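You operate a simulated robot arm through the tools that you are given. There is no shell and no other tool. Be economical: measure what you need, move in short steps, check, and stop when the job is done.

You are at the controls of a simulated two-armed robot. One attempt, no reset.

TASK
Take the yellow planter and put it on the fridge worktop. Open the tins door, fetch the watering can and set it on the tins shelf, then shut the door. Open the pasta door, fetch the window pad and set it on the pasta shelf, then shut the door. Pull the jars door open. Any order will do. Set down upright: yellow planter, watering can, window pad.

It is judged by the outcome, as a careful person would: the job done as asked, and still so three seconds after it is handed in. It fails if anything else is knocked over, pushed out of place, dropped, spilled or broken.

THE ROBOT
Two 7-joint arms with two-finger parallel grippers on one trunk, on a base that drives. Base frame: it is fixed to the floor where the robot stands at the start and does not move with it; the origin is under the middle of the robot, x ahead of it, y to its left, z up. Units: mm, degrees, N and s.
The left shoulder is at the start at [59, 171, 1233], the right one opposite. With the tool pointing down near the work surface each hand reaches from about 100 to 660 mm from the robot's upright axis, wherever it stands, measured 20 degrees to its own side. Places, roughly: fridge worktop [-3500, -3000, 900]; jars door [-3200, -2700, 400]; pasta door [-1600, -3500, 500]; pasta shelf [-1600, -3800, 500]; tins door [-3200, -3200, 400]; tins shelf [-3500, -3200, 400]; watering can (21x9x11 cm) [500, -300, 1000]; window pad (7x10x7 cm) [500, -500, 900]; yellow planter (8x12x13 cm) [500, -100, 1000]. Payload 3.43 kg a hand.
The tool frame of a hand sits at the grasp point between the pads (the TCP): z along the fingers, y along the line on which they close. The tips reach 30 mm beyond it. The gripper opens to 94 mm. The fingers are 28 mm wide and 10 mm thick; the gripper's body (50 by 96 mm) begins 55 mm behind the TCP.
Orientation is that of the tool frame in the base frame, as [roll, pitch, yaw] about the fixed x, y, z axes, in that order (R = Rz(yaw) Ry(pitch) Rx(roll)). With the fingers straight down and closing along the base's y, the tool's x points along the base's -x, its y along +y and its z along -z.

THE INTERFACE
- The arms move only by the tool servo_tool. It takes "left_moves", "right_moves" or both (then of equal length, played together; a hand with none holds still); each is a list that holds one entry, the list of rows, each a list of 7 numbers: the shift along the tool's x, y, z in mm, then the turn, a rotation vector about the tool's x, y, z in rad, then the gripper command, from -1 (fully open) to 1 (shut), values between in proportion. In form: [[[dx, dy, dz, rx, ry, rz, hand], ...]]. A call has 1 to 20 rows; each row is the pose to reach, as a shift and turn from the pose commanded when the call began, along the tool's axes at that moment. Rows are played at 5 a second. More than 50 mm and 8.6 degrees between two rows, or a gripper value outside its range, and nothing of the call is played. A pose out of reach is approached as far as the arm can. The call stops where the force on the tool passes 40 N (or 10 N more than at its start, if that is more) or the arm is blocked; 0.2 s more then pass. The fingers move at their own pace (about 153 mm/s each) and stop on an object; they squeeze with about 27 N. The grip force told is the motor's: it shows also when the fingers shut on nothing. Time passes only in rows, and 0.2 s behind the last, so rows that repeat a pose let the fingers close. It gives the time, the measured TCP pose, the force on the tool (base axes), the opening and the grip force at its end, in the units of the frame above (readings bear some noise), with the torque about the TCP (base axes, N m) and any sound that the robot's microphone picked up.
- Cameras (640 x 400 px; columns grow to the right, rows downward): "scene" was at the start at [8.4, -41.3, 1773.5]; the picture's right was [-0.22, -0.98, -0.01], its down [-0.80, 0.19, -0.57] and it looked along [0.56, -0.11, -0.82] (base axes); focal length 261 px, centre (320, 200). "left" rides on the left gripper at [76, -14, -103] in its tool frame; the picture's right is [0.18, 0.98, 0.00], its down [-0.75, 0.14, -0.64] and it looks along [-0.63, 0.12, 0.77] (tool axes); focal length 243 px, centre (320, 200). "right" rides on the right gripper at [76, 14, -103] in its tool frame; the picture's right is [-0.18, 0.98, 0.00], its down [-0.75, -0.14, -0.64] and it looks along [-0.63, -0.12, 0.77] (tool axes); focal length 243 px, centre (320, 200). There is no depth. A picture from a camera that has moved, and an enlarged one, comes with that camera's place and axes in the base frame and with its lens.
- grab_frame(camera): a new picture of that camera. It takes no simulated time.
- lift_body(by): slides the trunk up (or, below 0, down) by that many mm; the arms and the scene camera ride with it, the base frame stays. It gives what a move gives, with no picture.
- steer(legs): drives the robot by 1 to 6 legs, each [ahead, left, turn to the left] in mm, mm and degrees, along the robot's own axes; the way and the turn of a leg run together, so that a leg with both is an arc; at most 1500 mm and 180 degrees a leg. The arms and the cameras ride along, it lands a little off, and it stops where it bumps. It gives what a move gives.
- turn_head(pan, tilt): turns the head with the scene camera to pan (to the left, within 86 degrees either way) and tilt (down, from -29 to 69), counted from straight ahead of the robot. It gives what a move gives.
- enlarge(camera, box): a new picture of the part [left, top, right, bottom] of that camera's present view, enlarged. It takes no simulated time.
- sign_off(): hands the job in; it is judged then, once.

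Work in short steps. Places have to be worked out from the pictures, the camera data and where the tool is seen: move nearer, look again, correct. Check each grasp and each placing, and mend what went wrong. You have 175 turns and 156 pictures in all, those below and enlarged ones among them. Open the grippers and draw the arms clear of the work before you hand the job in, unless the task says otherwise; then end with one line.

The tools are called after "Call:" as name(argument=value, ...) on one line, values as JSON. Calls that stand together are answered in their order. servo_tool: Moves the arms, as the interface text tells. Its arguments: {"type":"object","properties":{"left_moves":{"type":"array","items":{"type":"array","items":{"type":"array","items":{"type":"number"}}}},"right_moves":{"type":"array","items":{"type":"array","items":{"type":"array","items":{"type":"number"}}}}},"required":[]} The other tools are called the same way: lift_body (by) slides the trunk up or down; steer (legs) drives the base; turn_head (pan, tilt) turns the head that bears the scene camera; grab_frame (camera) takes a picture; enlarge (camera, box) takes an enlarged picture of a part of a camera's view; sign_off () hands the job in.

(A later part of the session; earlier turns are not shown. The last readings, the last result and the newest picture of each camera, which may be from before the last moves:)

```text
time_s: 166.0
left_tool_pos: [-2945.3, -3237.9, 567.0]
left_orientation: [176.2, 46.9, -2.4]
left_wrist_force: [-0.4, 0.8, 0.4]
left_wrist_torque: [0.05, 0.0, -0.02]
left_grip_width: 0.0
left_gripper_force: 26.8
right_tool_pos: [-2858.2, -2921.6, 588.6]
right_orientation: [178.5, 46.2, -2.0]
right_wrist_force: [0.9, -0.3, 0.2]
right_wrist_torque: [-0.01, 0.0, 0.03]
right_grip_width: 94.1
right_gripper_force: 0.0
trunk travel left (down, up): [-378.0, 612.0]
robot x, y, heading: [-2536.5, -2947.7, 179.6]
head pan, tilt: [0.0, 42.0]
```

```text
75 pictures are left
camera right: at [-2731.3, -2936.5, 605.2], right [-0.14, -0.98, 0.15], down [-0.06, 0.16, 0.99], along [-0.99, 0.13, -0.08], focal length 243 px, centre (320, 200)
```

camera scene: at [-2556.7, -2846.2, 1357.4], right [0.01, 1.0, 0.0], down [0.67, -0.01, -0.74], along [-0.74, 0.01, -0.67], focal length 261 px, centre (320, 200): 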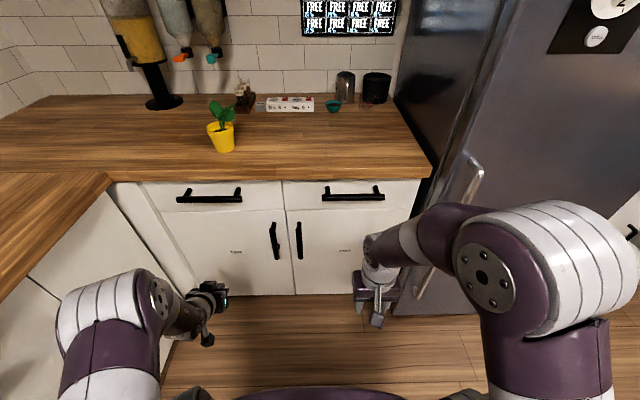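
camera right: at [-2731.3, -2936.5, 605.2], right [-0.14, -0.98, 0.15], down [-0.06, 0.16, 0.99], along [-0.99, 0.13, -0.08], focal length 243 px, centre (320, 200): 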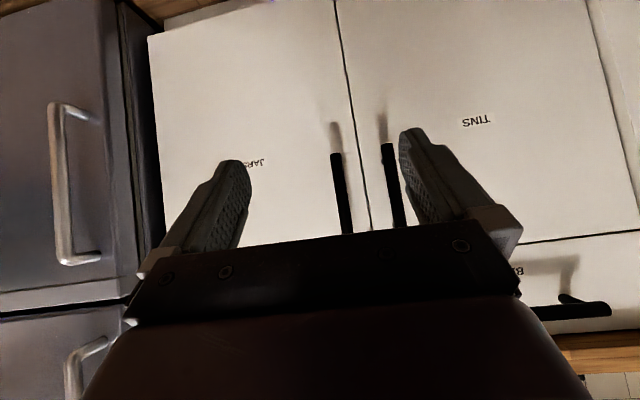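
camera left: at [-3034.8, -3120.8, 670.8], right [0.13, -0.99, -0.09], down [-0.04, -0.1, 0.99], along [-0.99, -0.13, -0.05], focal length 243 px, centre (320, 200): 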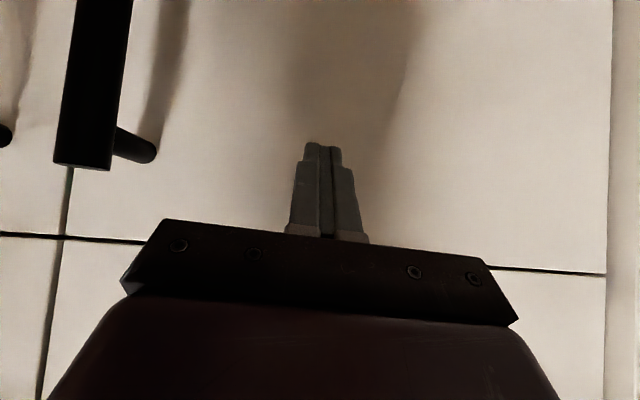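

The jars handle is at y≈-2918, z 490–643. I lower 20 mm and drive forward to it.

Call:
lift_body(by=-20)

Call:
steer(legs=[[260, 0, 0]])

Call:
grab_frame(camera="right")

```text
time_s: 166.7
left_tool_pos: [-2947.3, -3238.4, 548.0]
left_orientation: [176.2, 47.1, -2.4]
left_wrist_force: [-0.1, 0.1, 0.8]
left_wrist_torque: [-0.02, 0.02, -0.01]
left_grip_width: 0.0
left_gripper_force: 27.0
right_tool_pos: [-2858.0, -2921.8, 569.3]
right_orientation: [178.5, 46.2, -1.9]
right_wrist_force: [0.2, -0.3, 0.3]
right_wrist_torque: [0.02, 0.01, 0.01]
right_grip_width: 93.8
right_gripper_force: 0.1
trunk travel left (down, up): [-358.0, 632.0]
robot x, y, heading: [-2534.7, -2948.3, 179.6]
head pan, tilt: [0.0, 42.0]
```

```text
time_s: 168.5
left_tool_pos: [-3192.0, -3238.4, 545.8]
left_orientation: [176.6, 46.5, -1.9]
left_wrist_force: [-0.5, 0.4, 0.0]
left_wrist_torque: [0.03, -0.01, -0.03]
left_grip_width: 0.3
left_gripper_force: 26.9
right_tool_pos: [-3107.7, -2922.8, 570.4]
right_orientation: [178.2, 46.3, -2.0]
right_wrist_force: [-0.3, 0.7, -1.2]
right_wrist_torque: [0.02, -0.01, -0.01]
right_grip_width: 94.1
right_gripper_force: 0.0
trunk travel left (down, up): [-358.0, 632.0]
robot x, y, heading: [-2784.3, -2947.3, 179.8]
head pan, tilt: [0.0, 42.0]
stopped in leg 1: the force on the tool passed its limit (the readings are from after the stop); the commanded pose is now the measured one
```

```text
74 pictures are left
camera right: at [-2982.1, -2937.4, 585.9], right [-0.14, -0.98, 0.15], down [-0.05, 0.16, 0.99], along [-0.99, 0.13, -0.08], focal length 243 px, centre (320, 200)
```

right: 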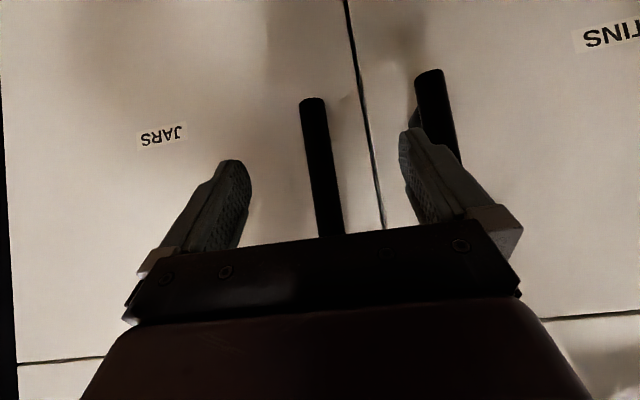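

The left fist touched the shut tins door (harmless). I reach the last 50 mm with the right arm and close on the handle.

Call:
servo_tool(right_moves=[[[-12, 0, 12, 0, 0, 0, -1], [-24, 0, 24, 0, 0, 0, -1], [-35, 0, 36, 0, 0, 0, -1], [-35, 0, 36, 0, 0, 0, 1], [-35, 0, 36, 0, 0, 0, 1], [-35, 0, 36, 0, 0, 0, 1], [-35, 0, 36, 0, 0, 0, 1]]])

Call:
grab_frame(camera="right")

```text
time_s: 170.1
left_tool_pos: [-3192.1, -3235.9, 546.9]
left_orientation: [176.2, 46.6, -2.1]
left_wrist_force: [0.3, 0.5, -0.8]
left_wrist_torque: [-0.01, -0.04, -0.02]
left_grip_width: 0.0
left_gripper_force: 26.8
right_tool_pos: [-3158.9, -2917.8, 570.0]
right_orientation: [178.3, 46.3, -2.2]
right_wrist_force: [-5.2, 37.0, 8.9]
right_wrist_torque: [1.87, 0.6, -0.65]
right_grip_width: 21.9
right_gripper_force: 45.1
trunk travel left (down, up): [-358.0, 632.0]
robot x, y, heading: [-2784.2, -2943.5, 179.7]
head pan, tilt: [0.0, 42.0]
```

```text
73 pictures are left
camera right: at [-3032.7, -2933.3, 585.6], right [-0.14, -0.98, 0.15], down [-0.05, 0.16, 0.99], along [-0.99, 0.13, -0.08], focal length 243 px, centre (320, 200)
```

right: 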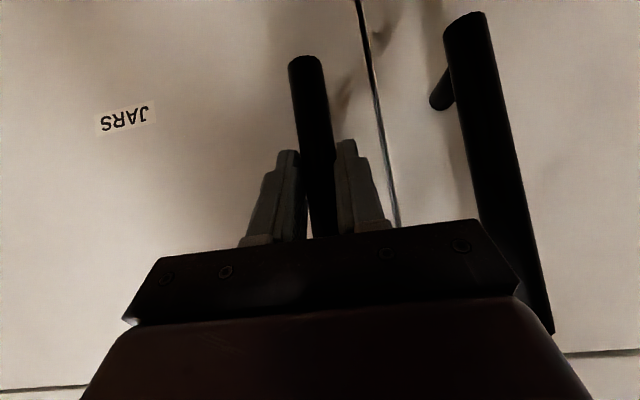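

Gripped but with a sideways strain of 37 N, so I relieve it by 5 mm and then back along the arc.

Call:
servo_tool(right_moves=[[[0, -3, 0, 0, 0, 0, 1], [0, -5, 0, 0, 0, 0, 1], [0, -5, 0, 0, 0, 0, 1]]])

Call:
steer(legs=[[-59, -13, 0], [-56, -23, 0], [-51, -33, 0]])

Call:
grab_frame(camera="scene")

```text
time_s: 170.9
left_tool_pos: [-3191.9, -3238.6, 545.7]
left_orientation: [176.4, 46.5, -1.9]
left_wrist_force: [-0.7, 0.0, 0.3]
left_wrist_torque: [0.0, -0.01, -0.03]
left_grip_width: 0.0
left_gripper_force: 26.9
right_tool_pos: [-3158.4, -2918.9, 569.7]
right_orientation: [178.1, 46.3, -1.7]
right_wrist_force: [-1.8, 2.3, -1.9]
right_wrist_torque: [1.16, 0.41, 0.13]
right_grip_width: 22.1
right_gripper_force: 44.7
trunk travel left (down, up): [-358.0, 632.0]
robot x, y, heading: [-2787.6, -2944.8, 179.7]
head pan, tilt: [0.0, 42.0]
```

```text
time_s: 172.6
left_tool_pos: [-3074.4, -3204.7, 545.5]
left_orientation: [176.5, 46.5, -1.6]
left_wrist_force: [0.5, -0.8, 0.2]
left_wrist_torque: [0.01, 0.0, -0.01]
left_grip_width: 0.0
left_gripper_force: 26.9
right_tool_pos: [-3041.6, -2884.1, 569.7]
right_orientation: [178.6, 46.2, -0.9]
right_wrist_force: [-0.1, -0.8, 6.4]
right_wrist_torque: [1.08, -0.77, 0.34]
right_grip_width: 21.9
right_gripper_force: 45.1
trunk travel left (down, up): [-358.0, 632.0]
robot x, y, heading: [-2668.3, -2911.9, 180.0]
head pan, tilt: [0.0, 42.0]
stopped in leg 2: the force on the tool passed its limit (the readings are from after the stop); the commanded pose is now the measured one
```

```text
72 pictures are left
camera scene: at [-2692.1, -2910.7, 1247.5], right [0.0, 1.0, 0.0], down [0.67, 0.0, -0.74], along [-0.74, 0.0, -0.67], focal length 261 px, centre (320, 200)
```

scene: 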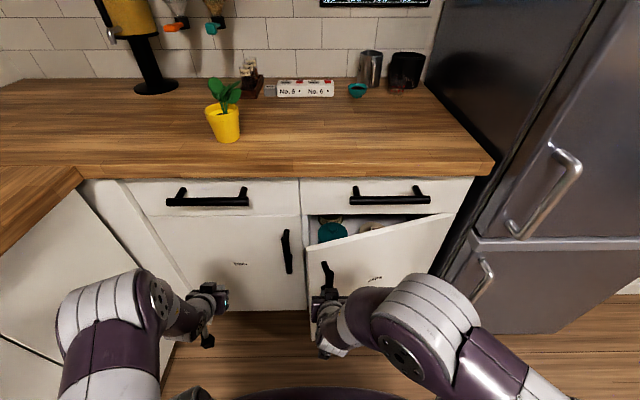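

The jars door is about 20° open. I keep pulling along the arc in two shorter legs.

Call:
steer(legs=[[-40, -22, 0], [-38, -28, 0]])

Call:
steer(legs=[[-30, -24, 0], [-30, -30, 0]])

Call:
grab_frame(camera="scene")

```text
time_s: 174.0
left_tool_pos: [-2994.4, -3156.2, 546.5]
left_orientation: [176.6, 46.7, -1.7]
left_wrist_force: [-0.6, 0.0, -0.4]
left_wrist_torque: [0.01, -0.04, -0.01]
left_grip_width: 0.2
left_gripper_force: 27.4
right_tool_pos: [-2962.5, -2836.9, 569.9]
right_orientation: [178.5, 46.1, -0.8]
right_wrist_force: [22.9, -28.1, 3.0]
right_wrist_torque: [0.71, -0.5, 0.43]
right_grip_width: 21.5
right_gripper_force: 44.4
trunk travel left (down, up): [-358.0, 632.0]
robot x, y, heading: [-2586.7, -2860.9, 180.3]
head pan, tilt: [0.0, 42.0]
```

```text
time_s: 175.4
left_tool_pos: [-2935.1, -3100.5, 545.7]
left_orientation: [176.4, 46.6, -1.6]
left_wrist_force: [-0.8, 0.3, -0.4]
left_wrist_torque: [-0.01, -0.01, 0.02]
left_grip_width: 0.0
left_gripper_force: 26.8
right_tool_pos: [-2902.7, -2780.8, 568.8]
right_orientation: [178.5, 46.1, -0.9]
right_wrist_force: [0.5, 0.7, 9.1]
right_wrist_torque: [1.06, 0.06, 0.26]
right_grip_width: 21.9
right_gripper_force: 45.1
trunk travel left (down, up): [-358.0, 632.0]
robot x, y, heading: [-2530.5, -2806.8, 179.9]
head pan, tilt: [0.0, 42.0]
```

```text
71 pictures are left
camera scene: at [-2552.7, -2806.3, 1247.4], right [0.0, 1.0, 0.0], down [0.67, 0.0, -0.74], along [-0.74, 0.0, -0.67], focal length 261 px, centre (320, 200)
```

scene: 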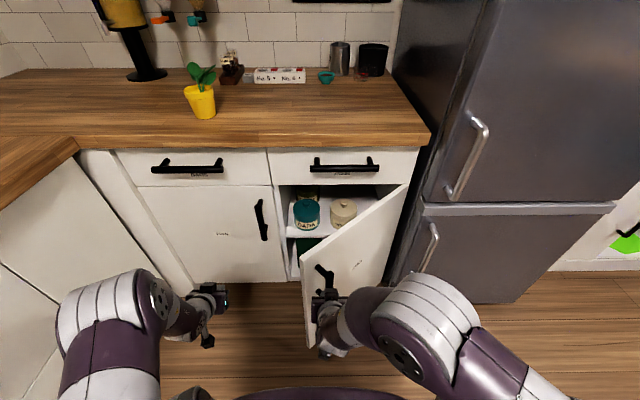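

About 50° open with jars visible inside. I pull a bit more toward 75°.

Call:
steer(legs=[[-24, -34, 0], [-20, -38, 0]])

Call:
steer(legs=[[-12, -38, 0]])

Call:
grab_frame(camera="scene")

```text
time_s: 176.9
left_tool_pos: [-2890.9, -3034.9, 544.0]
left_orientation: [176.6, 46.6, -1.3]
left_wrist_force: [0.0, 0.2, -1.1]
left_wrist_torque: [-0.05, 0.01, 0.01]
left_grip_width: 0.1
left_gripper_force: 27.0
right_tool_pos: [-2857.8, -2716.2, 569.4]
right_orientation: [178.7, 45.8, -0.1]
right_wrist_force: [7.1, -4.4, 13.6]
right_wrist_torque: [1.05, -0.6, -0.09]
right_grip_width: 21.6
right_gripper_force: 44.5
trunk travel left (down, up): [-358.0, 632.0]
robot x, y, heading: [-2488.0, -2741.4, -179.9]
head pan, tilt: [0.0, 42.0]
stopped in leg 2: the force on the tool passed its limit (the readings are from after the stop); the commanded pose is now the measured one
```

```text
time_s: 177.7
left_tool_pos: [-2885.1, -3018.4, 545.5]
left_orientation: [176.6, 46.6, -1.3]
left_wrist_force: [-0.2, -0.2, -0.4]
left_wrist_torque: [0.0, 0.02, 0.01]
left_grip_width: 0.1
left_gripper_force: 26.5
right_tool_pos: [-2850.6, -2703.7, 567.6]
right_orientation: [178.7, 45.6, 0.9]
right_wrist_force: [9.8, -4.4, 10.2]
right_wrist_torque: [1.07, 0.07, -0.24]
right_grip_width: 21.9
right_gripper_force: 44.7
trunk travel left (down, up): [-358.0, 632.0]
robot x, y, heading: [-2482.9, -2721.1, -179.8]
head pan, tilt: [0.0, 42.0]
stopped in leg 1: the force on the tool passed its limit (the readings are from after the stop); the commanded pose is now the measured one
```

```text
70 pictures are left
camera scene: at [-2503.6, -2725.1, 1247.4], right [0.0, 1.0, 0.0], down [0.67, 0.0, -0.74], along [-0.74, 0.0, -0.67], focal length 261 px, centre (320, 200)
```

scene: 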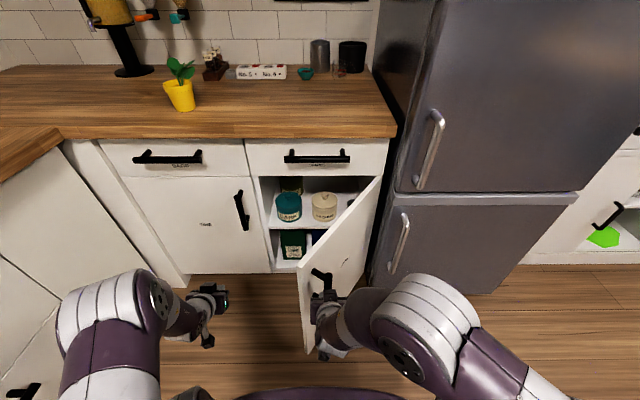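

The jars door is about 70° open. I release the handle and back the hand out.

Call:
servo_tool(right_moves=[[[0, 0, 0, 0, 0, 0, -0.3], [0, 0, 0, 0, 0, 0, -0.3], [0, 0, 0, 0, 0, 0, -0.3]]])

Call:
steer(legs=[[-170, 0, 0]])

Call:
grab_frame(camera="scene")

```text
time_s: 178.5
left_tool_pos: [-2886.2, -3020.7, 545.3]
left_orientation: [176.5, 46.5, -1.4]
left_wrist_force: [-0.3, 0.4, 0.4]
left_wrist_torque: [0.0, 0.01, 0.02]
left_grip_width: 0.3
left_gripper_force: 27.3
right_tool_pos: [-2853.8, -2703.8, 567.9]
right_orientation: [178.8, 45.6, 0.6]
right_wrist_force: [-0.5, 0.7, 0.3]
right_wrist_torque: [0.02, -0.05, -0.01]
right_grip_width: 61.4
right_gripper_force: 0.0
trunk travel left (down, up): [-358.0, 632.0]
robot x, y, heading: [-2483.9, -2728.8, -179.9]
head pan, tilt: [0.0, 42.0]
```

```text
time_s: 179.9
left_tool_pos: [-2712.8, -3019.8, 545.1]
left_orientation: [176.5, 46.6, -1.3]
left_wrist_force: [0.4, 0.6, 0.4]
left_wrist_torque: [-0.02, -0.03, 0.02]
left_grip_width: 0.3
left_gripper_force: 27.2
right_tool_pos: [-2680.5, -2702.7, 569.0]
right_orientation: [178.7, 45.6, 0.8]
right_wrist_force: [0.3, 0.0, -1.1]
right_wrist_torque: [-0.01, 0.01, -0.02]
right_grip_width: 61.0
right_gripper_force: 0.0
trunk travel left (down, up): [-358.0, 632.0]
robot x, y, heading: [-2309.6, -2726.9, -179.8]
head pan, tilt: [0.0, 42.0]
```

```text
69 pictures are left
camera scene: at [-2333.2, -2723.6, 1247.4], right [0.0, 1.0, 0.0], down [0.67, 0.0, -0.74], along [-0.74, 0.0, -0.67], focal length 261 px, centre (320, 200)
```

scene: 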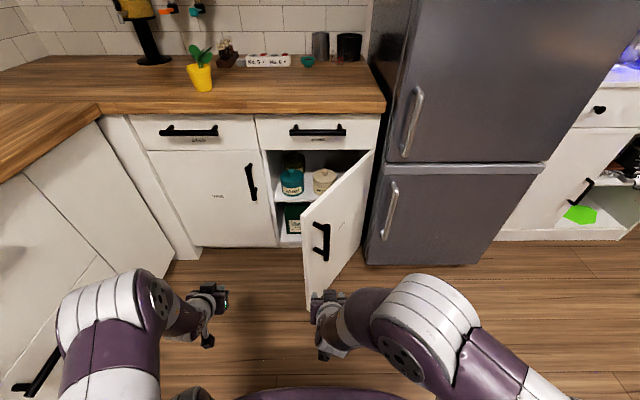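

The door stands at about 63°. I nudge it wider from the inside with the right hand for a clearly open state.

Call:
steer(legs=[[0, 145, 0], [190, 0, 0], [0, -185, 0]])

Call:
grab_frame(camera="scene")

```text
time_s: 183.1
left_tool_pos: [-2903.7, -3119.6, 544.4]
left_orientation: [176.6, 46.6, -0.6]
left_wrist_force: [1.0, 0.3, -0.6]
left_wrist_torque: [-0.01, 0.03, 0.0]
left_grip_width: 0.0
left_gripper_force: 26.7
right_tool_pos: [-2868.2, -2806.3, 567.8]
right_orientation: [178.6, 45.3, 1.8]
right_wrist_force: [10.2, -7.0, 5.9]
right_wrist_torque: [0.62, 0.44, -0.62]
right_grip_width: 59.5
right_gripper_force: 0.1
trunk travel left (down, up): [-358.0, 632.0]
robot x, y, heading: [-2498.9, -2817.7, -179.6]
head pan, tilt: [0.0, 42.0]
stopped in leg 3: the force on the tool passed its limit (the readings are from after the stop); the commanded pose is now the measured one
```

```text
68 pictures are left
camera scene: at [-2523.8, -2820.8, 1247.4], right [-0.01, 1.0, 0.0], down [0.67, 0.01, -0.74], along [-0.74, -0.01, -0.67], focal length 261 px, centre (320, 200)
```

scene: 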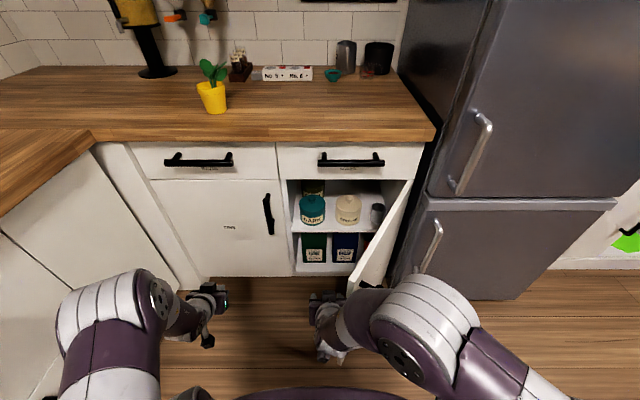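

The jars door is wide open. I back out and go stand in front of the pasta door near x=-1600, facing -y.

Call:
steer(legs=[[0, 40, 0], [-420, 0, 0], [0, 0, 90], [-50, 480, 0]])

Call:
lift_body(by=200)

Call:
grab_frame(camera="scene")

```text
time_s: 192.5
left_tool_pos: [-1293.6, -3204.7, 544.6]
left_orientation: [176.6, 46.6, 89.1]
left_wrist_force: [0.3, 0.2, -1.0]
left_wrist_torque: [0.01, 0.01, 0.0]
left_grip_width: 0.0
left_gripper_force: 27.4
right_tool_pos: [-1606.9, -3171.4, 567.0]
right_orientation: [178.5, 45.2, 91.5]
right_wrist_force: [0.1, -0.3, -0.5]
right_wrist_torque: [0.02, -0.03, -0.01]
right_grip_width: 61.2
right_gripper_force: 0.0
trunk travel left (down, up): [-358.0, 632.0]
robot x, y, heading: [-1588.0, -2801.7, -89.5]
head pan, tilt: [0.0, 42.0]
```

```text
time_s: 194.7
left_tool_pos: [-1293.6, -3205.2, 744.5]
left_orientation: [176.4, 46.4, 89.1]
left_wrist_force: [0.2, 0.4, -0.5]
left_wrist_torque: [0.0, -0.01, -0.01]
left_grip_width: 0.0
left_gripper_force: 26.5
right_tool_pos: [-1608.4, -3171.4, 767.7]
right_orientation: [178.5, 45.3, 91.6]
right_wrist_force: [-0.3, -0.2, 0.6]
right_wrist_torque: [0.0, 0.0, 0.01]
right_grip_width: 61.3
right_gripper_force: 0.1
trunk travel left (down, up): [-558.0, 432.0]
robot x, y, heading: [-1588.4, -2802.1, -89.6]
head pan, tilt: [0.0, 42.0]
```

```text
67 pictures are left
camera scene: at [-1592.1, -2825.6, 1447.3], right [-1.0, -0.01, 0.0], down [-0.01, 0.67, -0.74], along [0.01, -0.74, -0.67], focal length 261 px, centre (320, 200)
```

scene: 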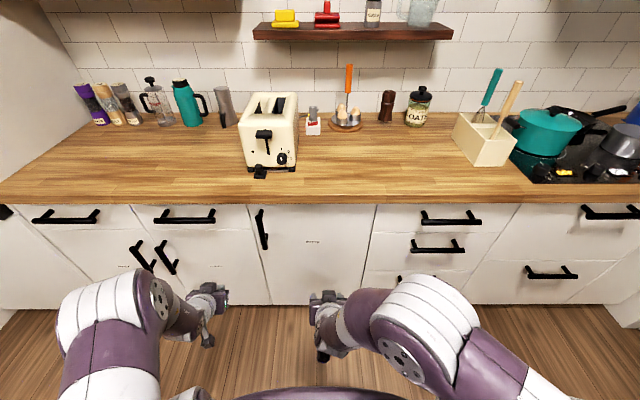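

I zoom on the central door's label and handle.

Call:
enlarge(camera="scene", box=[220, 190, 400, 310])

```text
3.33 times, centred on (310, 250) of scene
camera zoom: at [-1592.1, -2825.6, 1447.3], right [-1.0, -0.01, 0.0], down [-0.01, 0.67, -0.74], along [0.01, -0.74, -0.67], focal length 869 px, centre (353, 33)
```

zoom: 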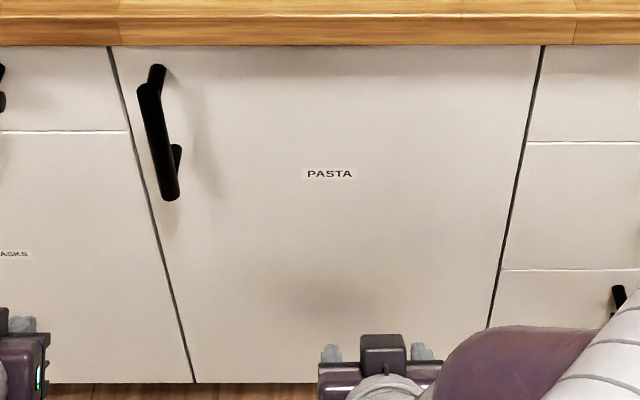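

It is the PASTA door: handle at x≈-1380, z 655–835, hinge on the right at x≈-1779. I extend the right arm ahead of the left one and shift left so it faces the handle.

Call:
servo_tool(right_moves=[[[-19, 0, 27, 0, 0, 0, -1], [-38, 0, 54, 0, 0, 0, -1], [-57, 0, 81, 0, 0, 0, -1], [-76, 0, 108, 0, 0, 0, -1]]])

Call:
steer(legs=[[0, 225, 0]])

Call:
grab_frame(camera="right")

```text
time_s: 195.7
left_tool_pos: [-1294.4, -3207.2, 743.8]
left_orientation: [176.5, 46.5, 89.1]
left_wrist_force: [0.3, -0.5, 0.2]
left_wrist_torque: [0.0, -0.05, 0.02]
left_grip_width: 0.0
left_gripper_force: 27.0
right_tool_pos: [-1600.0, -3301.0, 743.4]
right_orientation: [178.5, 45.1, 91.5]
right_wrist_force: [-0.1, 0.2, -0.2]
right_wrist_torque: [0.01, 0.02, 0.02]
right_grip_width: 94.1
right_gripper_force: 0.0
trunk travel left (down, up): [-558.0, 432.0]
robot x, y, heading: [-1590.0, -2803.1, -89.5]
head pan, tilt: [0.0, 42.0]
```

```text
time_s: 197.4
left_tool_pos: [-1067.5, -3204.8, 744.4]
left_orientation: [176.6, 46.5, 88.9]
left_wrist_force: [0.8, -0.7, 0.3]
left_wrist_torque: [0.0, 0.04, 0.02]
left_grip_width: 0.0
left_gripper_force: 27.1
right_tool_pos: [-1374.5, -3297.4, 744.3]
right_orientation: [178.5, 45.2, 91.4]
right_wrist_force: [-0.8, 0.1, 0.0]
right_wrist_torque: [-0.02, 0.01, -0.05]
right_grip_width: 93.9
right_gripper_force: 0.1
trunk travel left (down, up): [-558.0, 432.0]
robot x, y, heading: [-1361.8, -2802.5, -89.9]
head pan, tilt: [0.0, 42.0]
```

```text
65 pictures are left
camera right: at [-1366.0, -3170.3, 763.1], right [0.98, -0.09, 0.15], down [-0.16, -0.08, 0.98], along [-0.08, -0.99, -0.09], focal length 243 px, centre (320, 200)
```

right: 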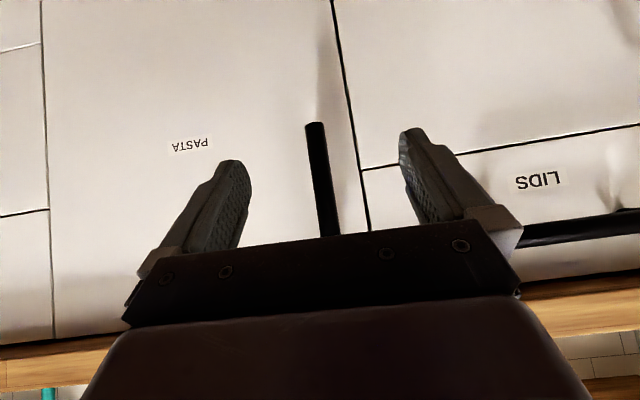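

Aligned with the handle (x≈-1381). I drive 80 mm forward and triangulate the depth.

Call:
steer(legs=[[80, -5, 0]])

Call:
grab_frame(camera="right")

```text
time_s: 198.4
left_tool_pos: [-1072.3, -3288.2, 744.9]
left_orientation: [176.5, 46.5, 88.9]
left_wrist_force: [-0.2, 0.6, -0.4]
left_wrist_torque: [0.0, -0.02, 0.03]
left_grip_width: 0.1
left_gripper_force: 26.8
right_tool_pos: [-1379.3, -3378.9, 743.7]
right_orientation: [178.4, 45.2, 91.4]
right_wrist_force: [-0.1, -0.3, -0.7]
right_wrist_torque: [-0.02, -0.02, -0.03]
right_grip_width: 94.2
right_gripper_force: 0.2
trunk travel left (down, up): [-558.0, 432.0]
robot x, y, heading: [-1368.6, -2879.9, -90.1]
head pan, tilt: [0.0, 42.0]
```

```text
64 pictures are left
camera right: at [-1371.0, -3252.0, 762.6], right [0.98, -0.09, 0.15], down [-0.16, -0.08, 0.98], along [-0.07, -0.99, -0.1], focal length 243 px, centre (320, 200)
```

right: 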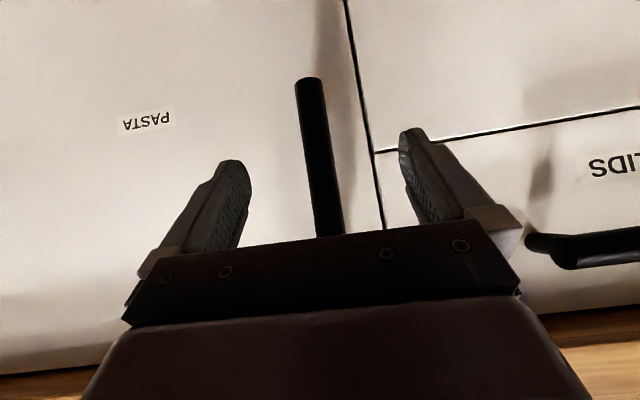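

The bar is at y≈-3406, so I go 32 mm further with the arm and grasp.

Call:
servo_tool(right_moves=[[[-11, 0, 11, 0, 0, 0, -1], [-22, 0, 23, 0, 0, 0, -1], [-22, 0, 23, 0, 0, 0, 1], [-22, 0, 23, 0, 0, 0, 1], [-22, 0, 23, 0, 0, 0, 1], [-22, 0, 23, 0, 0, 0, 1]]])

```text
time_s: 199.8
left_tool_pos: [-1075.3, -3285.1, 745.3]
left_orientation: [176.4, 46.5, 88.8]
left_wrist_force: [0.3, 0.5, 0.3]
left_wrist_torque: [0.0, 0.0, 0.02]
left_grip_width: 0.1
left_gripper_force: 26.9
right_tool_pos: [-1381.5, -3412.1, 744.0]
right_orientation: [178.4, 45.2, 91.1]
right_wrist_force: [-27.5, -4.1, 2.1]
right_wrist_torque: [-0.45, 1.55, -0.53]
right_grip_width: 22.0
right_gripper_force: 44.7
trunk travel left (down, up): [-558.0, 432.0]
robot x, y, heading: [-1369.1, -2882.0, -89.7]
head pan, tilt: [0.0, 42.0]
```

Gripped; I relieve the side strain and pull along the arc (radius ≈398 mm).

Call:
servo_tool(right_moves=[[[0, -3, 0, 0, 0, 0, 1], [0, -4, 0, 0, 0, 0, 1], [0, -4, 0, 0, 0, 0, 1]]])

Call:
steer(legs=[[-34, -5, 0], [-34, -9, 0], [-33, -11, 0], [-32, -14, 0]])

Call:
steer(legs=[[-30, -17, 0], [-30, -19, 0], [-27, -22, 0], [-25, -24, 0]])

Call:
grab_frame(camera="scene")

```text
time_s: 200.6
left_tool_pos: [-1073.9, -3285.5, 746.2]
left_orientation: [176.4, 46.4, 88.9]
left_wrist_force: [-0.5, -0.6, 0.0]
left_wrist_torque: [0.01, -0.01, -0.01]
left_grip_width: 0.2
left_gripper_force: 27.0
right_tool_pos: [-1380.0, -3410.3, 745.6]
right_orientation: [178.4, 45.1, 91.4]
right_wrist_force: [-11.4, -1.6, 2.9]
right_wrist_torque: [-0.25, 1.06, -0.16]
right_grip_width: 22.0
right_gripper_force: 45.0
trunk travel left (down, up): [-558.0, 432.0]
robot x, y, heading: [-1368.9, -2880.2, -89.7]
head pan, tilt: [0.0, 42.0]
```

```text
time_s: 202.9
left_tool_pos: [-1116.1, -3152.3, 745.8]
left_orientation: [176.4, 46.5, 88.9]
left_wrist_force: [0.0, -0.1, 0.3]
left_wrist_torque: [0.0, 0.0, -0.01]
left_grip_width: 0.2
left_gripper_force: 26.6
right_tool_pos: [-1423.6, -3276.3, 743.5]
right_orientation: [178.3, 45.1, 91.3]
right_wrist_force: [-17.4, -10.4, -1.0]
right_wrist_torque: [-0.67, 0.94, -0.05]
right_grip_width: 21.9
right_gripper_force: 45.1
trunk travel left (down, up): [-558.0, 432.0]
robot x, y, heading: [-1408.8, -2751.8, -89.5]
head pan, tilt: [0.0, 42.0]
```

```text
time_s: 205.1
left_tool_pos: [-1195.5, -3040.7, 746.4]
left_orientation: [176.4, 46.6, 88.9]
left_wrist_force: [-0.3, 0.6, 0.2]
left_wrist_torque: [-0.01, 0.01, 0.03]
left_grip_width: 0.0
left_gripper_force: 27.2
right_tool_pos: [-1503.4, -3163.7, 742.3]
right_orientation: [178.5, 45.0, 91.6]
right_wrist_force: [-2.1, -2.1, 0.2]
right_wrist_torque: [-0.38, 0.16, 0.48]
right_grip_width: 21.7
right_gripper_force: 45.1
trunk travel left (down, up): [-558.0, 432.0]
robot x, y, heading: [-1493.5, -2638.8, -89.7]
head pan, tilt: [0.0, 42.0]
```

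```text
63 pictures are left
camera scene: at [-1494.9, -2659.0, 1447.4], right [-1.0, -0.01, 0.0], down [0.0, 0.67, -0.74], along [0.01, -0.74, -0.67], focal length 261 px, centre (320, 200)
```

scene: 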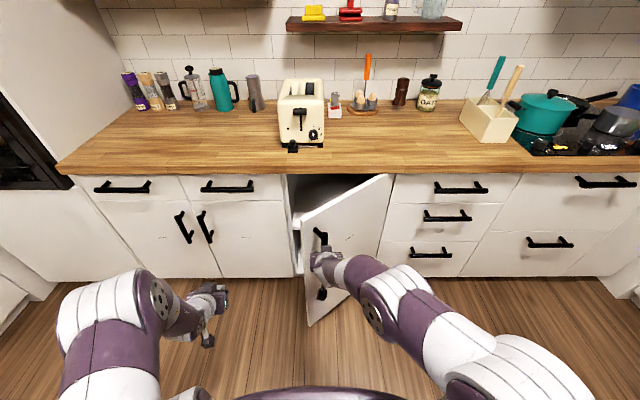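

Smooth — about 40° open now. I continue to about 70°.

Call:
steer(legs=[[-23, -26, 0], [-21, -28, 0], [-18, -30, 0], [-15, -31, 0]])

Call:
steer(legs=[[-13, -33, 0], [-10, -33, 0], [-6, -34, 0]])

Call:
grab_frame(camera="scene")

```text
time_s: 207.3
left_tool_pos: [-1312.2, -2963.6, 744.3]
left_orientation: [176.4, 46.6, 88.8]
left_wrist_force: [-0.8, 0.7, 0.4]
left_wrist_torque: [0.02, 0.0, 0.02]
left_grip_width: 0.0
left_gripper_force: 26.9
right_tool_pos: [-1619.9, -3088.1, 743.7]
right_orientation: [178.6, 45.1, 91.7]
right_wrist_force: [3.1, 6.7, 2.0]
right_wrist_torque: [0.31, 0.43, 0.44]
right_grip_width: 21.6
right_gripper_force: 44.9
trunk travel left (down, up): [-558.0, 432.0]
robot x, y, heading: [-1609.8, -2564.9, -89.6]
head pan, tilt: [0.0, 42.0]
```

```text
time_s: 209.1
left_tool_pos: [-1411.6, -2936.2, 745.0]
left_orientation: [176.4, 46.6, 88.9]
left_wrist_force: [-1.5, 0.1, 0.8]
left_wrist_torque: [0.03, 0.01, 0.0]
left_grip_width: 0.0
left_gripper_force: 26.8
right_tool_pos: [-1720.1, -3061.2, 742.3]
right_orientation: [178.7, 45.0, 91.9]
right_wrist_force: [1.6, 9.1, 2.5]
right_wrist_torque: [-0.05, 0.46, 0.25]
right_grip_width: 21.7
right_gripper_force: 45.2
trunk travel left (down, up): [-558.0, 432.0]
robot x, y, heading: [-1707.4, -2534.6, -89.6]
head pan, tilt: [0.0, 42.0]
```

```text
62 pictures are left
camera scene: at [-1710.3, -2555.1, 1447.4], right [-1.0, -0.01, 0.0], down [-0.01, 0.67, -0.74], along [0.01, -0.74, -0.67], focal length 261 px, centre (320, 200)
```

scene: 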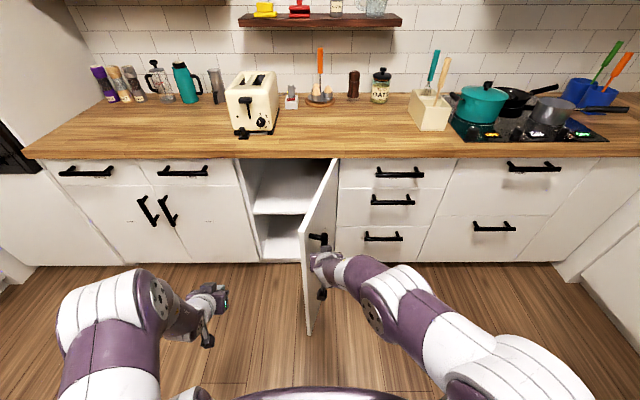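

The pasta door is about 78° open. I release it, back away and take a close look at the shelf.

Call:
servo_tool(right_moves=[[[0, 0, 0, 0, 0, 0, -0.3], [0, 0, 0, 0, 0, 0, -0.3], [0, 0, 0, 0, 0, 0, -0.3]]])

Call:
steer(legs=[[-200, 0, 0], [0, 200, 0]])

Call:
enlarge(camera="scene", box=[240, 120, 460, 310])

```text
time_s: 209.9
left_tool_pos: [-1410.8, -2938.1, 744.5]
left_orientation: [176.5, 46.4, 89.1]
left_wrist_force: [-0.3, -0.6, 0.7]
left_wrist_torque: [-0.01, 0.01, 0.01]
left_grip_width: 0.0
left_gripper_force: 26.6
right_tool_pos: [-1717.9, -3060.7, 742.2]
right_orientation: [179.0, 44.8, 92.0]
right_wrist_force: [0.7, 0.6, -0.6]
right_wrist_torque: [-0.01, 0.03, -0.02]
right_grip_width: 61.3
right_gripper_force: 0.0
trunk travel left (down, up): [-558.0, 432.0]
robot x, y, heading: [-1709.8, -2537.2, -89.5]
head pan, tilt: [0.0, 42.0]
```

```text
time_s: 212.7
left_tool_pos: [-1211.9, -2733.2, 745.3]
left_orientation: [176.7, 46.5, 89.4]
left_wrist_force: [-0.5, 0.0, -0.1]
left_wrist_torque: [0.0, -0.01, 0.01]
left_grip_width: 0.0
left_gripper_force: 27.0
right_tool_pos: [-1520.3, -2858.4, 741.8]
right_orientation: [178.9, 44.9, 92.3]
right_wrist_force: [-0.6, -0.6, -0.3]
right_wrist_torque: [-0.02, -0.02, 0.0]
right_grip_width: 61.0
right_gripper_force: 0.0
trunk travel left (down, up): [-558.0, 432.0]
robot x, y, heading: [-1512.4, -2331.5, -89.5]
head pan, tilt: [0.0, 42.0]
```

```text
2.11 times, centred on (350, 215) of scene
camera zoom: at [-1510.6, -2354.3, 1447.4], right [-1.0, -0.01, 0.0], down [-0.01, 0.67, -0.74], along [0.01, -0.74, -0.67], focal length 549 px, centre (257, 168)
```

zoom: 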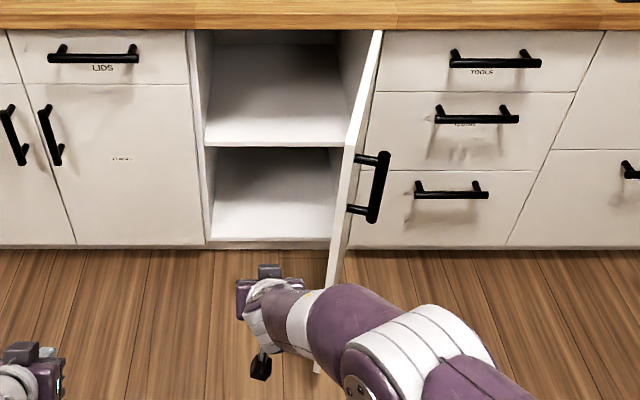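

The shelf is at z≈510 with about 350 mm clearance. Now I fetch the pad: raise the trunk and drive back toward the sill.

Call:
lift_body(by=342)

Call:
steer(legs=[[0, 0, 90], [837, 471, 0], [225, 1400, 0], [300, 80, 0]])

Call:
turn_head(pan=-15, tilt=45)

Call:
grab_frame(camera="scene")

```text
time_s: 216.0
left_tool_pos: [-1212.5, -2732.7, 1086.6]
left_orientation: [176.5, 46.5, 89.4]
left_wrist_force: [0.4, -0.4, 0.2]
left_wrist_torque: [0.0, -0.03, -0.01]
left_grip_width: 0.0
left_gripper_force: 26.5
right_tool_pos: [-1521.3, -2858.8, 1084.2]
right_orientation: [178.8, 44.9, 92.1]
right_wrist_force: [0.6, -0.8, 0.0]
right_wrist_torque: [-0.03, -0.01, 0.02]
right_grip_width: 61.3
right_gripper_force: 0.0
trunk travel left (down, up): [-900.0, 90.0]
robot x, y, heading: [-1512.4, -2332.0, -89.3]
head pan, tilt: [0.0, 42.0]
```

```text
time_s: 233.2
left_tool_pos: [174.6, -41.0, 1086.3]
left_orientation: [176.5, 46.6, -179.4]
left_wrist_force: [-0.4, 0.5, -0.3]
left_wrist_torque: [0.03, 0.0, -0.04]
left_grip_width: 0.0
left_gripper_force: 27.1
right_tool_pos: [308.4, -344.9, 1083.8]
right_orientation: [178.8, 45.0, -176.5]
right_wrist_force: [0.5, 0.2, 0.1]
right_wrist_torque: [-0.01, -0.01, -0.01]
right_grip_width: 61.2
right_gripper_force: 0.0
trunk travel left (down, up): [-900.0, 90.0]
robot x, y, heading: [-216.6, -347.9, 2.1]
head pan, tilt: [0.0, 42.0]
```

```text
time_s: 234.0
left_tool_pos: [177.9, -40.7, 1086.7]
left_orientation: [176.6, 46.5, -179.3]
left_wrist_force: [0.1, -0.8, -0.5]
left_wrist_torque: [-0.01, -0.05, 0.03]
left_grip_width: 0.0
left_gripper_force: 26.9
right_tool_pos: [309.9, -344.3, 1085.0]
right_orientation: [178.8, 45.0, -176.5]
right_wrist_force: [-0.1, 0.6, 0.1]
right_wrist_torque: [0.0, -0.01, 0.0]
right_grip_width: 61.3
right_gripper_force: 0.0
trunk travel left (down, up): [-900.0, 90.0]
robot x, y, heading: [-216.2, -349.9, 1.9]
head pan, tilt: [-15.0, 45.0]
```

```text
60 pictures are left
camera scene: at [-198.2, -367.8, 1785.0], right [-0.22, -0.97, 0.0], down [-0.69, 0.16, -0.71], along [0.69, -0.16, -0.71], focal length 261 px, centre (320, 200)
```

scene: 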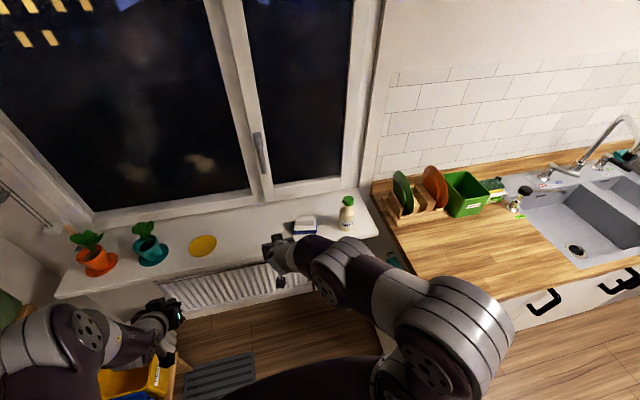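

The pad is at roughly (476,-461). I zoom in to see its shape.

Call:
enlarge(camera="scene", box=[260, 190, 370, 260])

Call:
grab_frame(camera="right")

```text
5.71 times, centred on (315, 225) of scene
camera zoom: at [-198.2, -367.8, 1785.0], right [-0.22, -0.97, 0.0], down [-0.69, 0.16, -0.71], along [0.69, -0.16, -0.71], focal length 1490 px, centre (349, 57)
```

zoom: 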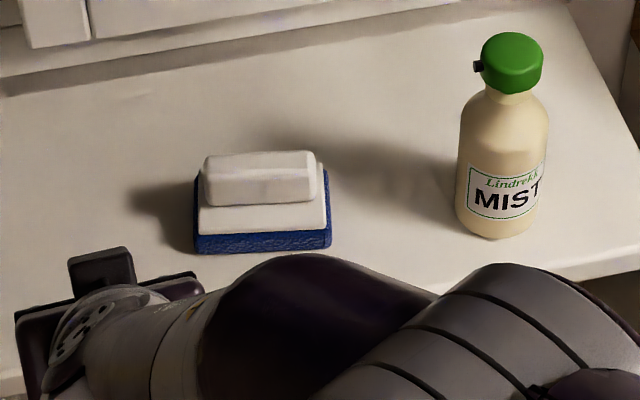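

```text
58 pictures are left
camera right: at [182.8, -339.3, 1103.0], right [0.06, 0.99, 0.14], down [0.09, -0.15, 0.98], along [0.99, -0.04, -0.1], focal length 243 px, centre (320, 200)
```

right: 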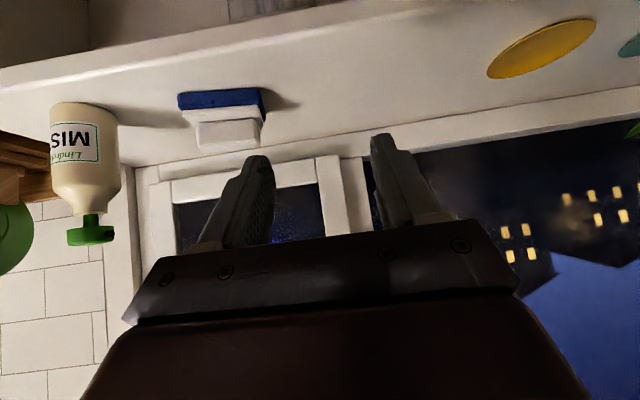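

The pad is a 10 cm base with a white handle (~83 mm long) on top, centred at about (481,-461), yawed about -10°. I bring the right hand to a pre-grasp point along a 45° approach, turned to match.

Call:
servo_tool(right_moves=[[[-7, -21, 14, 0.032, 0, 0.032, -1], [-14, -43, 27, 0.064, 0, 0.064, -1], [-21, -64, 41, 0.096, 0, 0.096, -1], [-29, -85, 55, 0.128, 0, 0.128, -1], [-36, -107, 68, 0.16, 0, 0.16, -1], [-36, -107, 68, 0.16, 0, 0.16, -1]]])

Call:
grab_frame(camera="right")

Call:
grab_frame(camera="scene")

```text
time_s: 235.4
left_tool_pos: [176.7, -39.2, 1087.2]
left_orientation: [176.6, 46.6, -179.2]
left_wrist_force: [0.0, -0.1, 0.0]
left_wrist_torque: [-0.01, 0.0, 0.0]
left_grip_width: 0.0
left_gripper_force: 27.4
right_tool_pos: [391.8, -444.7, 1061.2]
right_orientation: [178.9, 44.7, 170.7]
right_wrist_force: [0.4, -0.8, 0.1]
right_wrist_torque: [0.0, -0.01, 0.02]
right_grip_width: 93.9
right_gripper_force: 0.1
trunk travel left (down, up): [-900.0, 90.0]
robot x, y, heading: [-217.6, -344.4, 2.1]
head pan, tilt: [-15.0, 45.0]
```

```text
57 pictures are left
camera right: at [268.0, -411.3, 1080.2], right [0.28, 0.95, 0.14], down [0.06, -0.17, 0.98], along [0.96, -0.26, -0.1], focal length 243 px, centre (320, 200)
```

right: 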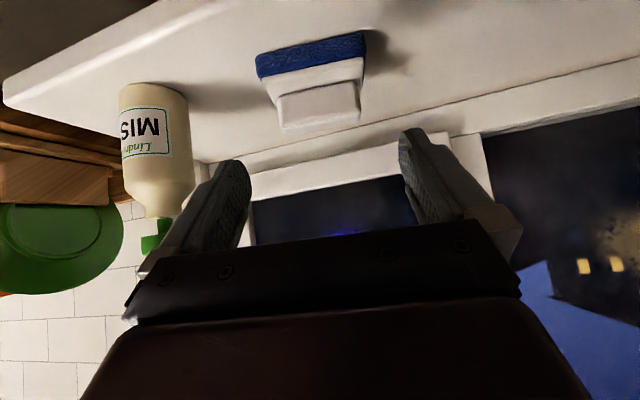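

```text
56 pictures are left
camera scene: at [-200.1, -367.9, 1785.1], right [-0.22, -0.97, 0.0], down [-0.69, 0.16, -0.71], along [0.69, -0.16, -0.71], focal length 261 px, centre (320, 200)
```

scene: 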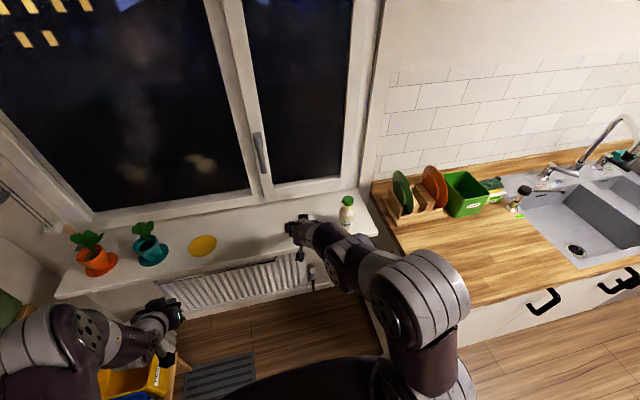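

Alignment is good (tool axis passes through the handle centre). I advance 108 mm along the tool axis and close.

Call:
servo_tool(right_moves=[[[0, -1, 25, 0, 0, 0, -1], [0, -1, 50, 0, 0, 0, -1], [0, -1, 70, 0, 0, 0, -1], [0, -1, 85, 0, 0, 0, -1], [0, -1, 97, 0, 0, 0, -1], [0, -1, 106, 0, 0, 0, -1]]])

Call:
grab_frame(camera="right")

```text
time_s: 236.8
left_tool_pos: [176.6, -40.5, 1087.2]
left_orientation: [176.5, 46.5, -179.3]
left_wrist_force: [0.5, 0.3, -0.4]
left_wrist_torque: [0.02, -0.02, -0.01]
left_grip_width: 0.0
left_gripper_force: 26.9
right_tool_pos: [464.5, -456.8, 983.4]
right_orientation: [178.7, 44.7, 170.6]
right_wrist_force: [-0.2, -0.3, 0.1]
right_wrist_torque: [0.01, 0.01, -0.01]
right_grip_width: 94.1
right_gripper_force: 0.1
trunk travel left (down, up): [-900.0, 90.0]
robot x, y, heading: [-219.4, -347.7, 2.4]
head pan, tilt: [-15.0, 45.0]
```

```text
55 pictures are left
camera right: at [342.4, -423.0, 1003.5], right [0.28, 0.95, 0.14], down [0.06, -0.17, 0.98], along [0.96, -0.26, -0.1], focal length 243 px, centre (320, 200)
```

right: 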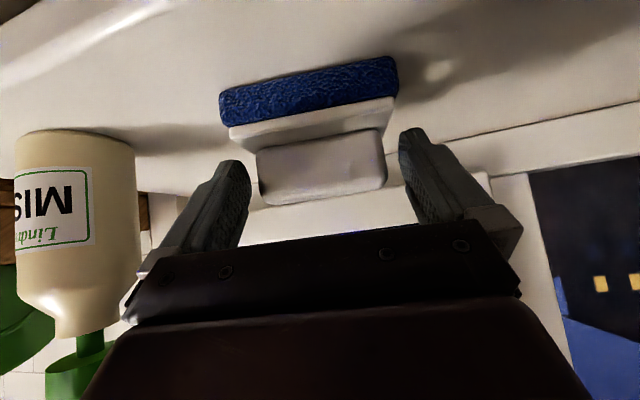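

The pad is ~24 mm farther than estimated (front of its handle at x≈490). I shift forward 24 mm horizontally and check.

Call:
servo_tool(right_moves=[[[-8, 0, 8, 0, 0, 0, -1], [-17, 0, 17, 0, 0, 0, -1], [-17, 0, 17, 0, 0, 0, -1]]])

Call:
grab_frame(camera="right")

```text
time_s: 237.6
left_tool_pos: [176.2, -40.1, 1087.1]
left_orientation: [176.5, 46.5, -179.2]
left_wrist_force: [0.0, -0.5, 0.3]
left_wrist_torque: [-0.03, 0.03, 0.01]
left_grip_width: 0.2
left_gripper_force: 26.9
right_tool_pos: [487.9, -461.5, 982.6]
right_orientation: [179.0, 44.7, 170.6]
right_wrist_force: [-0.1, 0.4, -0.8]
right_wrist_torque: [0.02, 0.02, -0.01]
right_grip_width: 94.0
right_gripper_force: 0.1
trunk travel left (down, up): [-900.0, 90.0]
robot x, y, heading: [-223.4, -347.9, 2.3]
head pan, tilt: [-15.0, 45.0]
```

```text
54 pictures are left
camera right: at [364.9, -426.7, 1002.1], right [0.28, 0.95, 0.14], down [0.06, -0.17, 0.98], along [0.96, -0.26, -0.1], focal length 243 px, centre (320, 200)
```

right: 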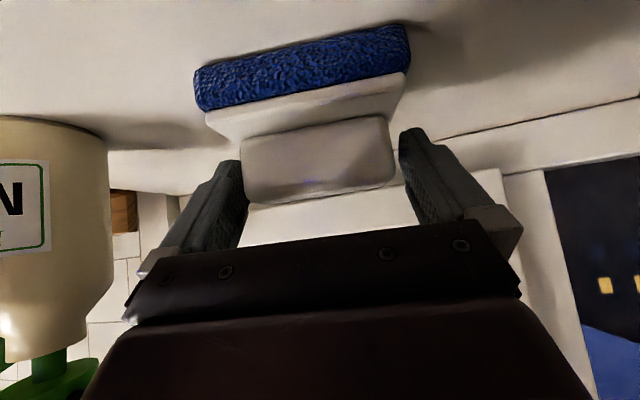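

Handle width ≈88 mm, front face at x≈500. I move 18 mm further forward and 4 mm up, then close.

Call:
servo_tool(right_moves=[[[-8, -1, 5, 0, 0, 0, -1], [-15.6, -1, 9.9, 0, 0, 0, -1], [-15.6, -1, 9.9, 0, 0, 0, 1], [-15.6, -1, 9.9, 0, 0, 0, 1], [-15.6, -1, 9.9, 0, 0, 0, 1], [-15.6, -1, 9.9, 0, 0, 0, 1]]])

Call:
grab_frame(camera="right")

```text
time_s: 239.0
left_tool_pos: [176.9, -41.0, 1087.4]
left_orientation: [176.4, 46.4, -179.3]
left_wrist_force: [-0.5, 0.5, -0.1]
left_wrist_torque: [-0.02, 0.03, -0.02]
left_grip_width: 0.0
left_gripper_force: 27.0
right_tool_pos: [506.2, -464.3, 987.4]
right_orientation: [178.9, 44.7, 170.6]
right_wrist_force: [-0.6, 1.2, 0.4]
right_wrist_torque: [-0.04, 0.05, -0.01]
right_grip_width: 83.7
right_gripper_force: 27.0
trunk travel left (down, up): [-900.0, 90.0]
robot x, y, heading: [-219.3, -348.1, 2.1]
head pan, tilt: [-15.0, 45.0]
```

```text
53 pictures are left
camera right: at [383.2, -430.2, 1006.6], right [0.28, 0.95, 0.14], down [0.06, -0.17, 0.98], along [0.96, -0.26, -0.1], focal length 243 px, centre (320, 200)
```

right: 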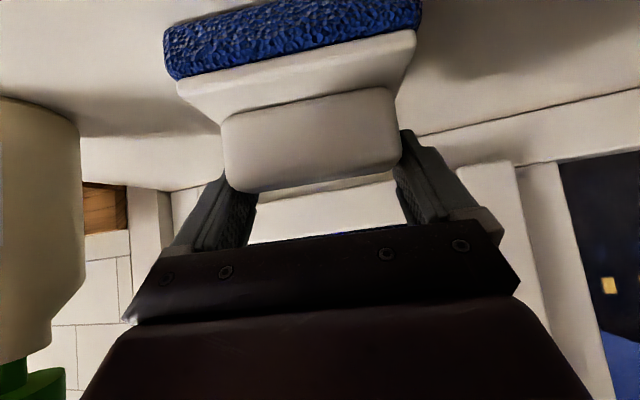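

Gripped at 83.7 mm. I lift straight up gently.

Call:
servo_tool(right_moves=[[[-4, 0, -4, 0, 0, 0, 1], [-11, 0, -11, 0, 0, 0, 1], [-25, 0, -25, 0, 0, 0, 1], [-42, 0, -42, 0, 0, 0, 1], [-58, 0, -57, 0, 0, 0, 1], [-72, 0, -71, 0, 0, 0, 1]]])

Call:
grab_frame(camera="right")

```text
time_s: 240.4
left_tool_pos: [176.7, -40.3, 1087.1]
left_orientation: [176.5, 46.5, -179.3]
left_wrist_force: [-0.1, 0.1, 0.4]
left_wrist_torque: [-0.01, -0.04, -0.02]
left_grip_width: 0.2
left_gripper_force: 27.0
right_tool_pos: [507.2, -465.6, 1090.2]
right_orientation: [178.8, 44.7, 170.7]
right_wrist_force: [-0.2, -0.7, -1.9]
right_wrist_torque: [-0.01, -0.04, -0.04]
right_grip_width: 83.6
right_gripper_force: 26.6
trunk travel left (down, up): [-900.0, 90.0]
robot x, y, heading: [-217.8, -352.2, 2.0]
head pan, tilt: [-15.0, 45.0]
```

```text
52 pictures are left
camera right: at [385.2, -431.8, 1109.5], right [0.28, 0.95, 0.14], down [0.06, -0.17, 0.98], along [0.96, -0.26, -0.1], focal length 243 px, centre (320, 200)
```

right: 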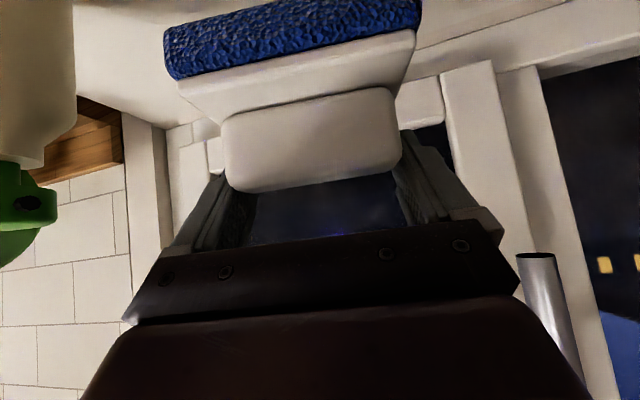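

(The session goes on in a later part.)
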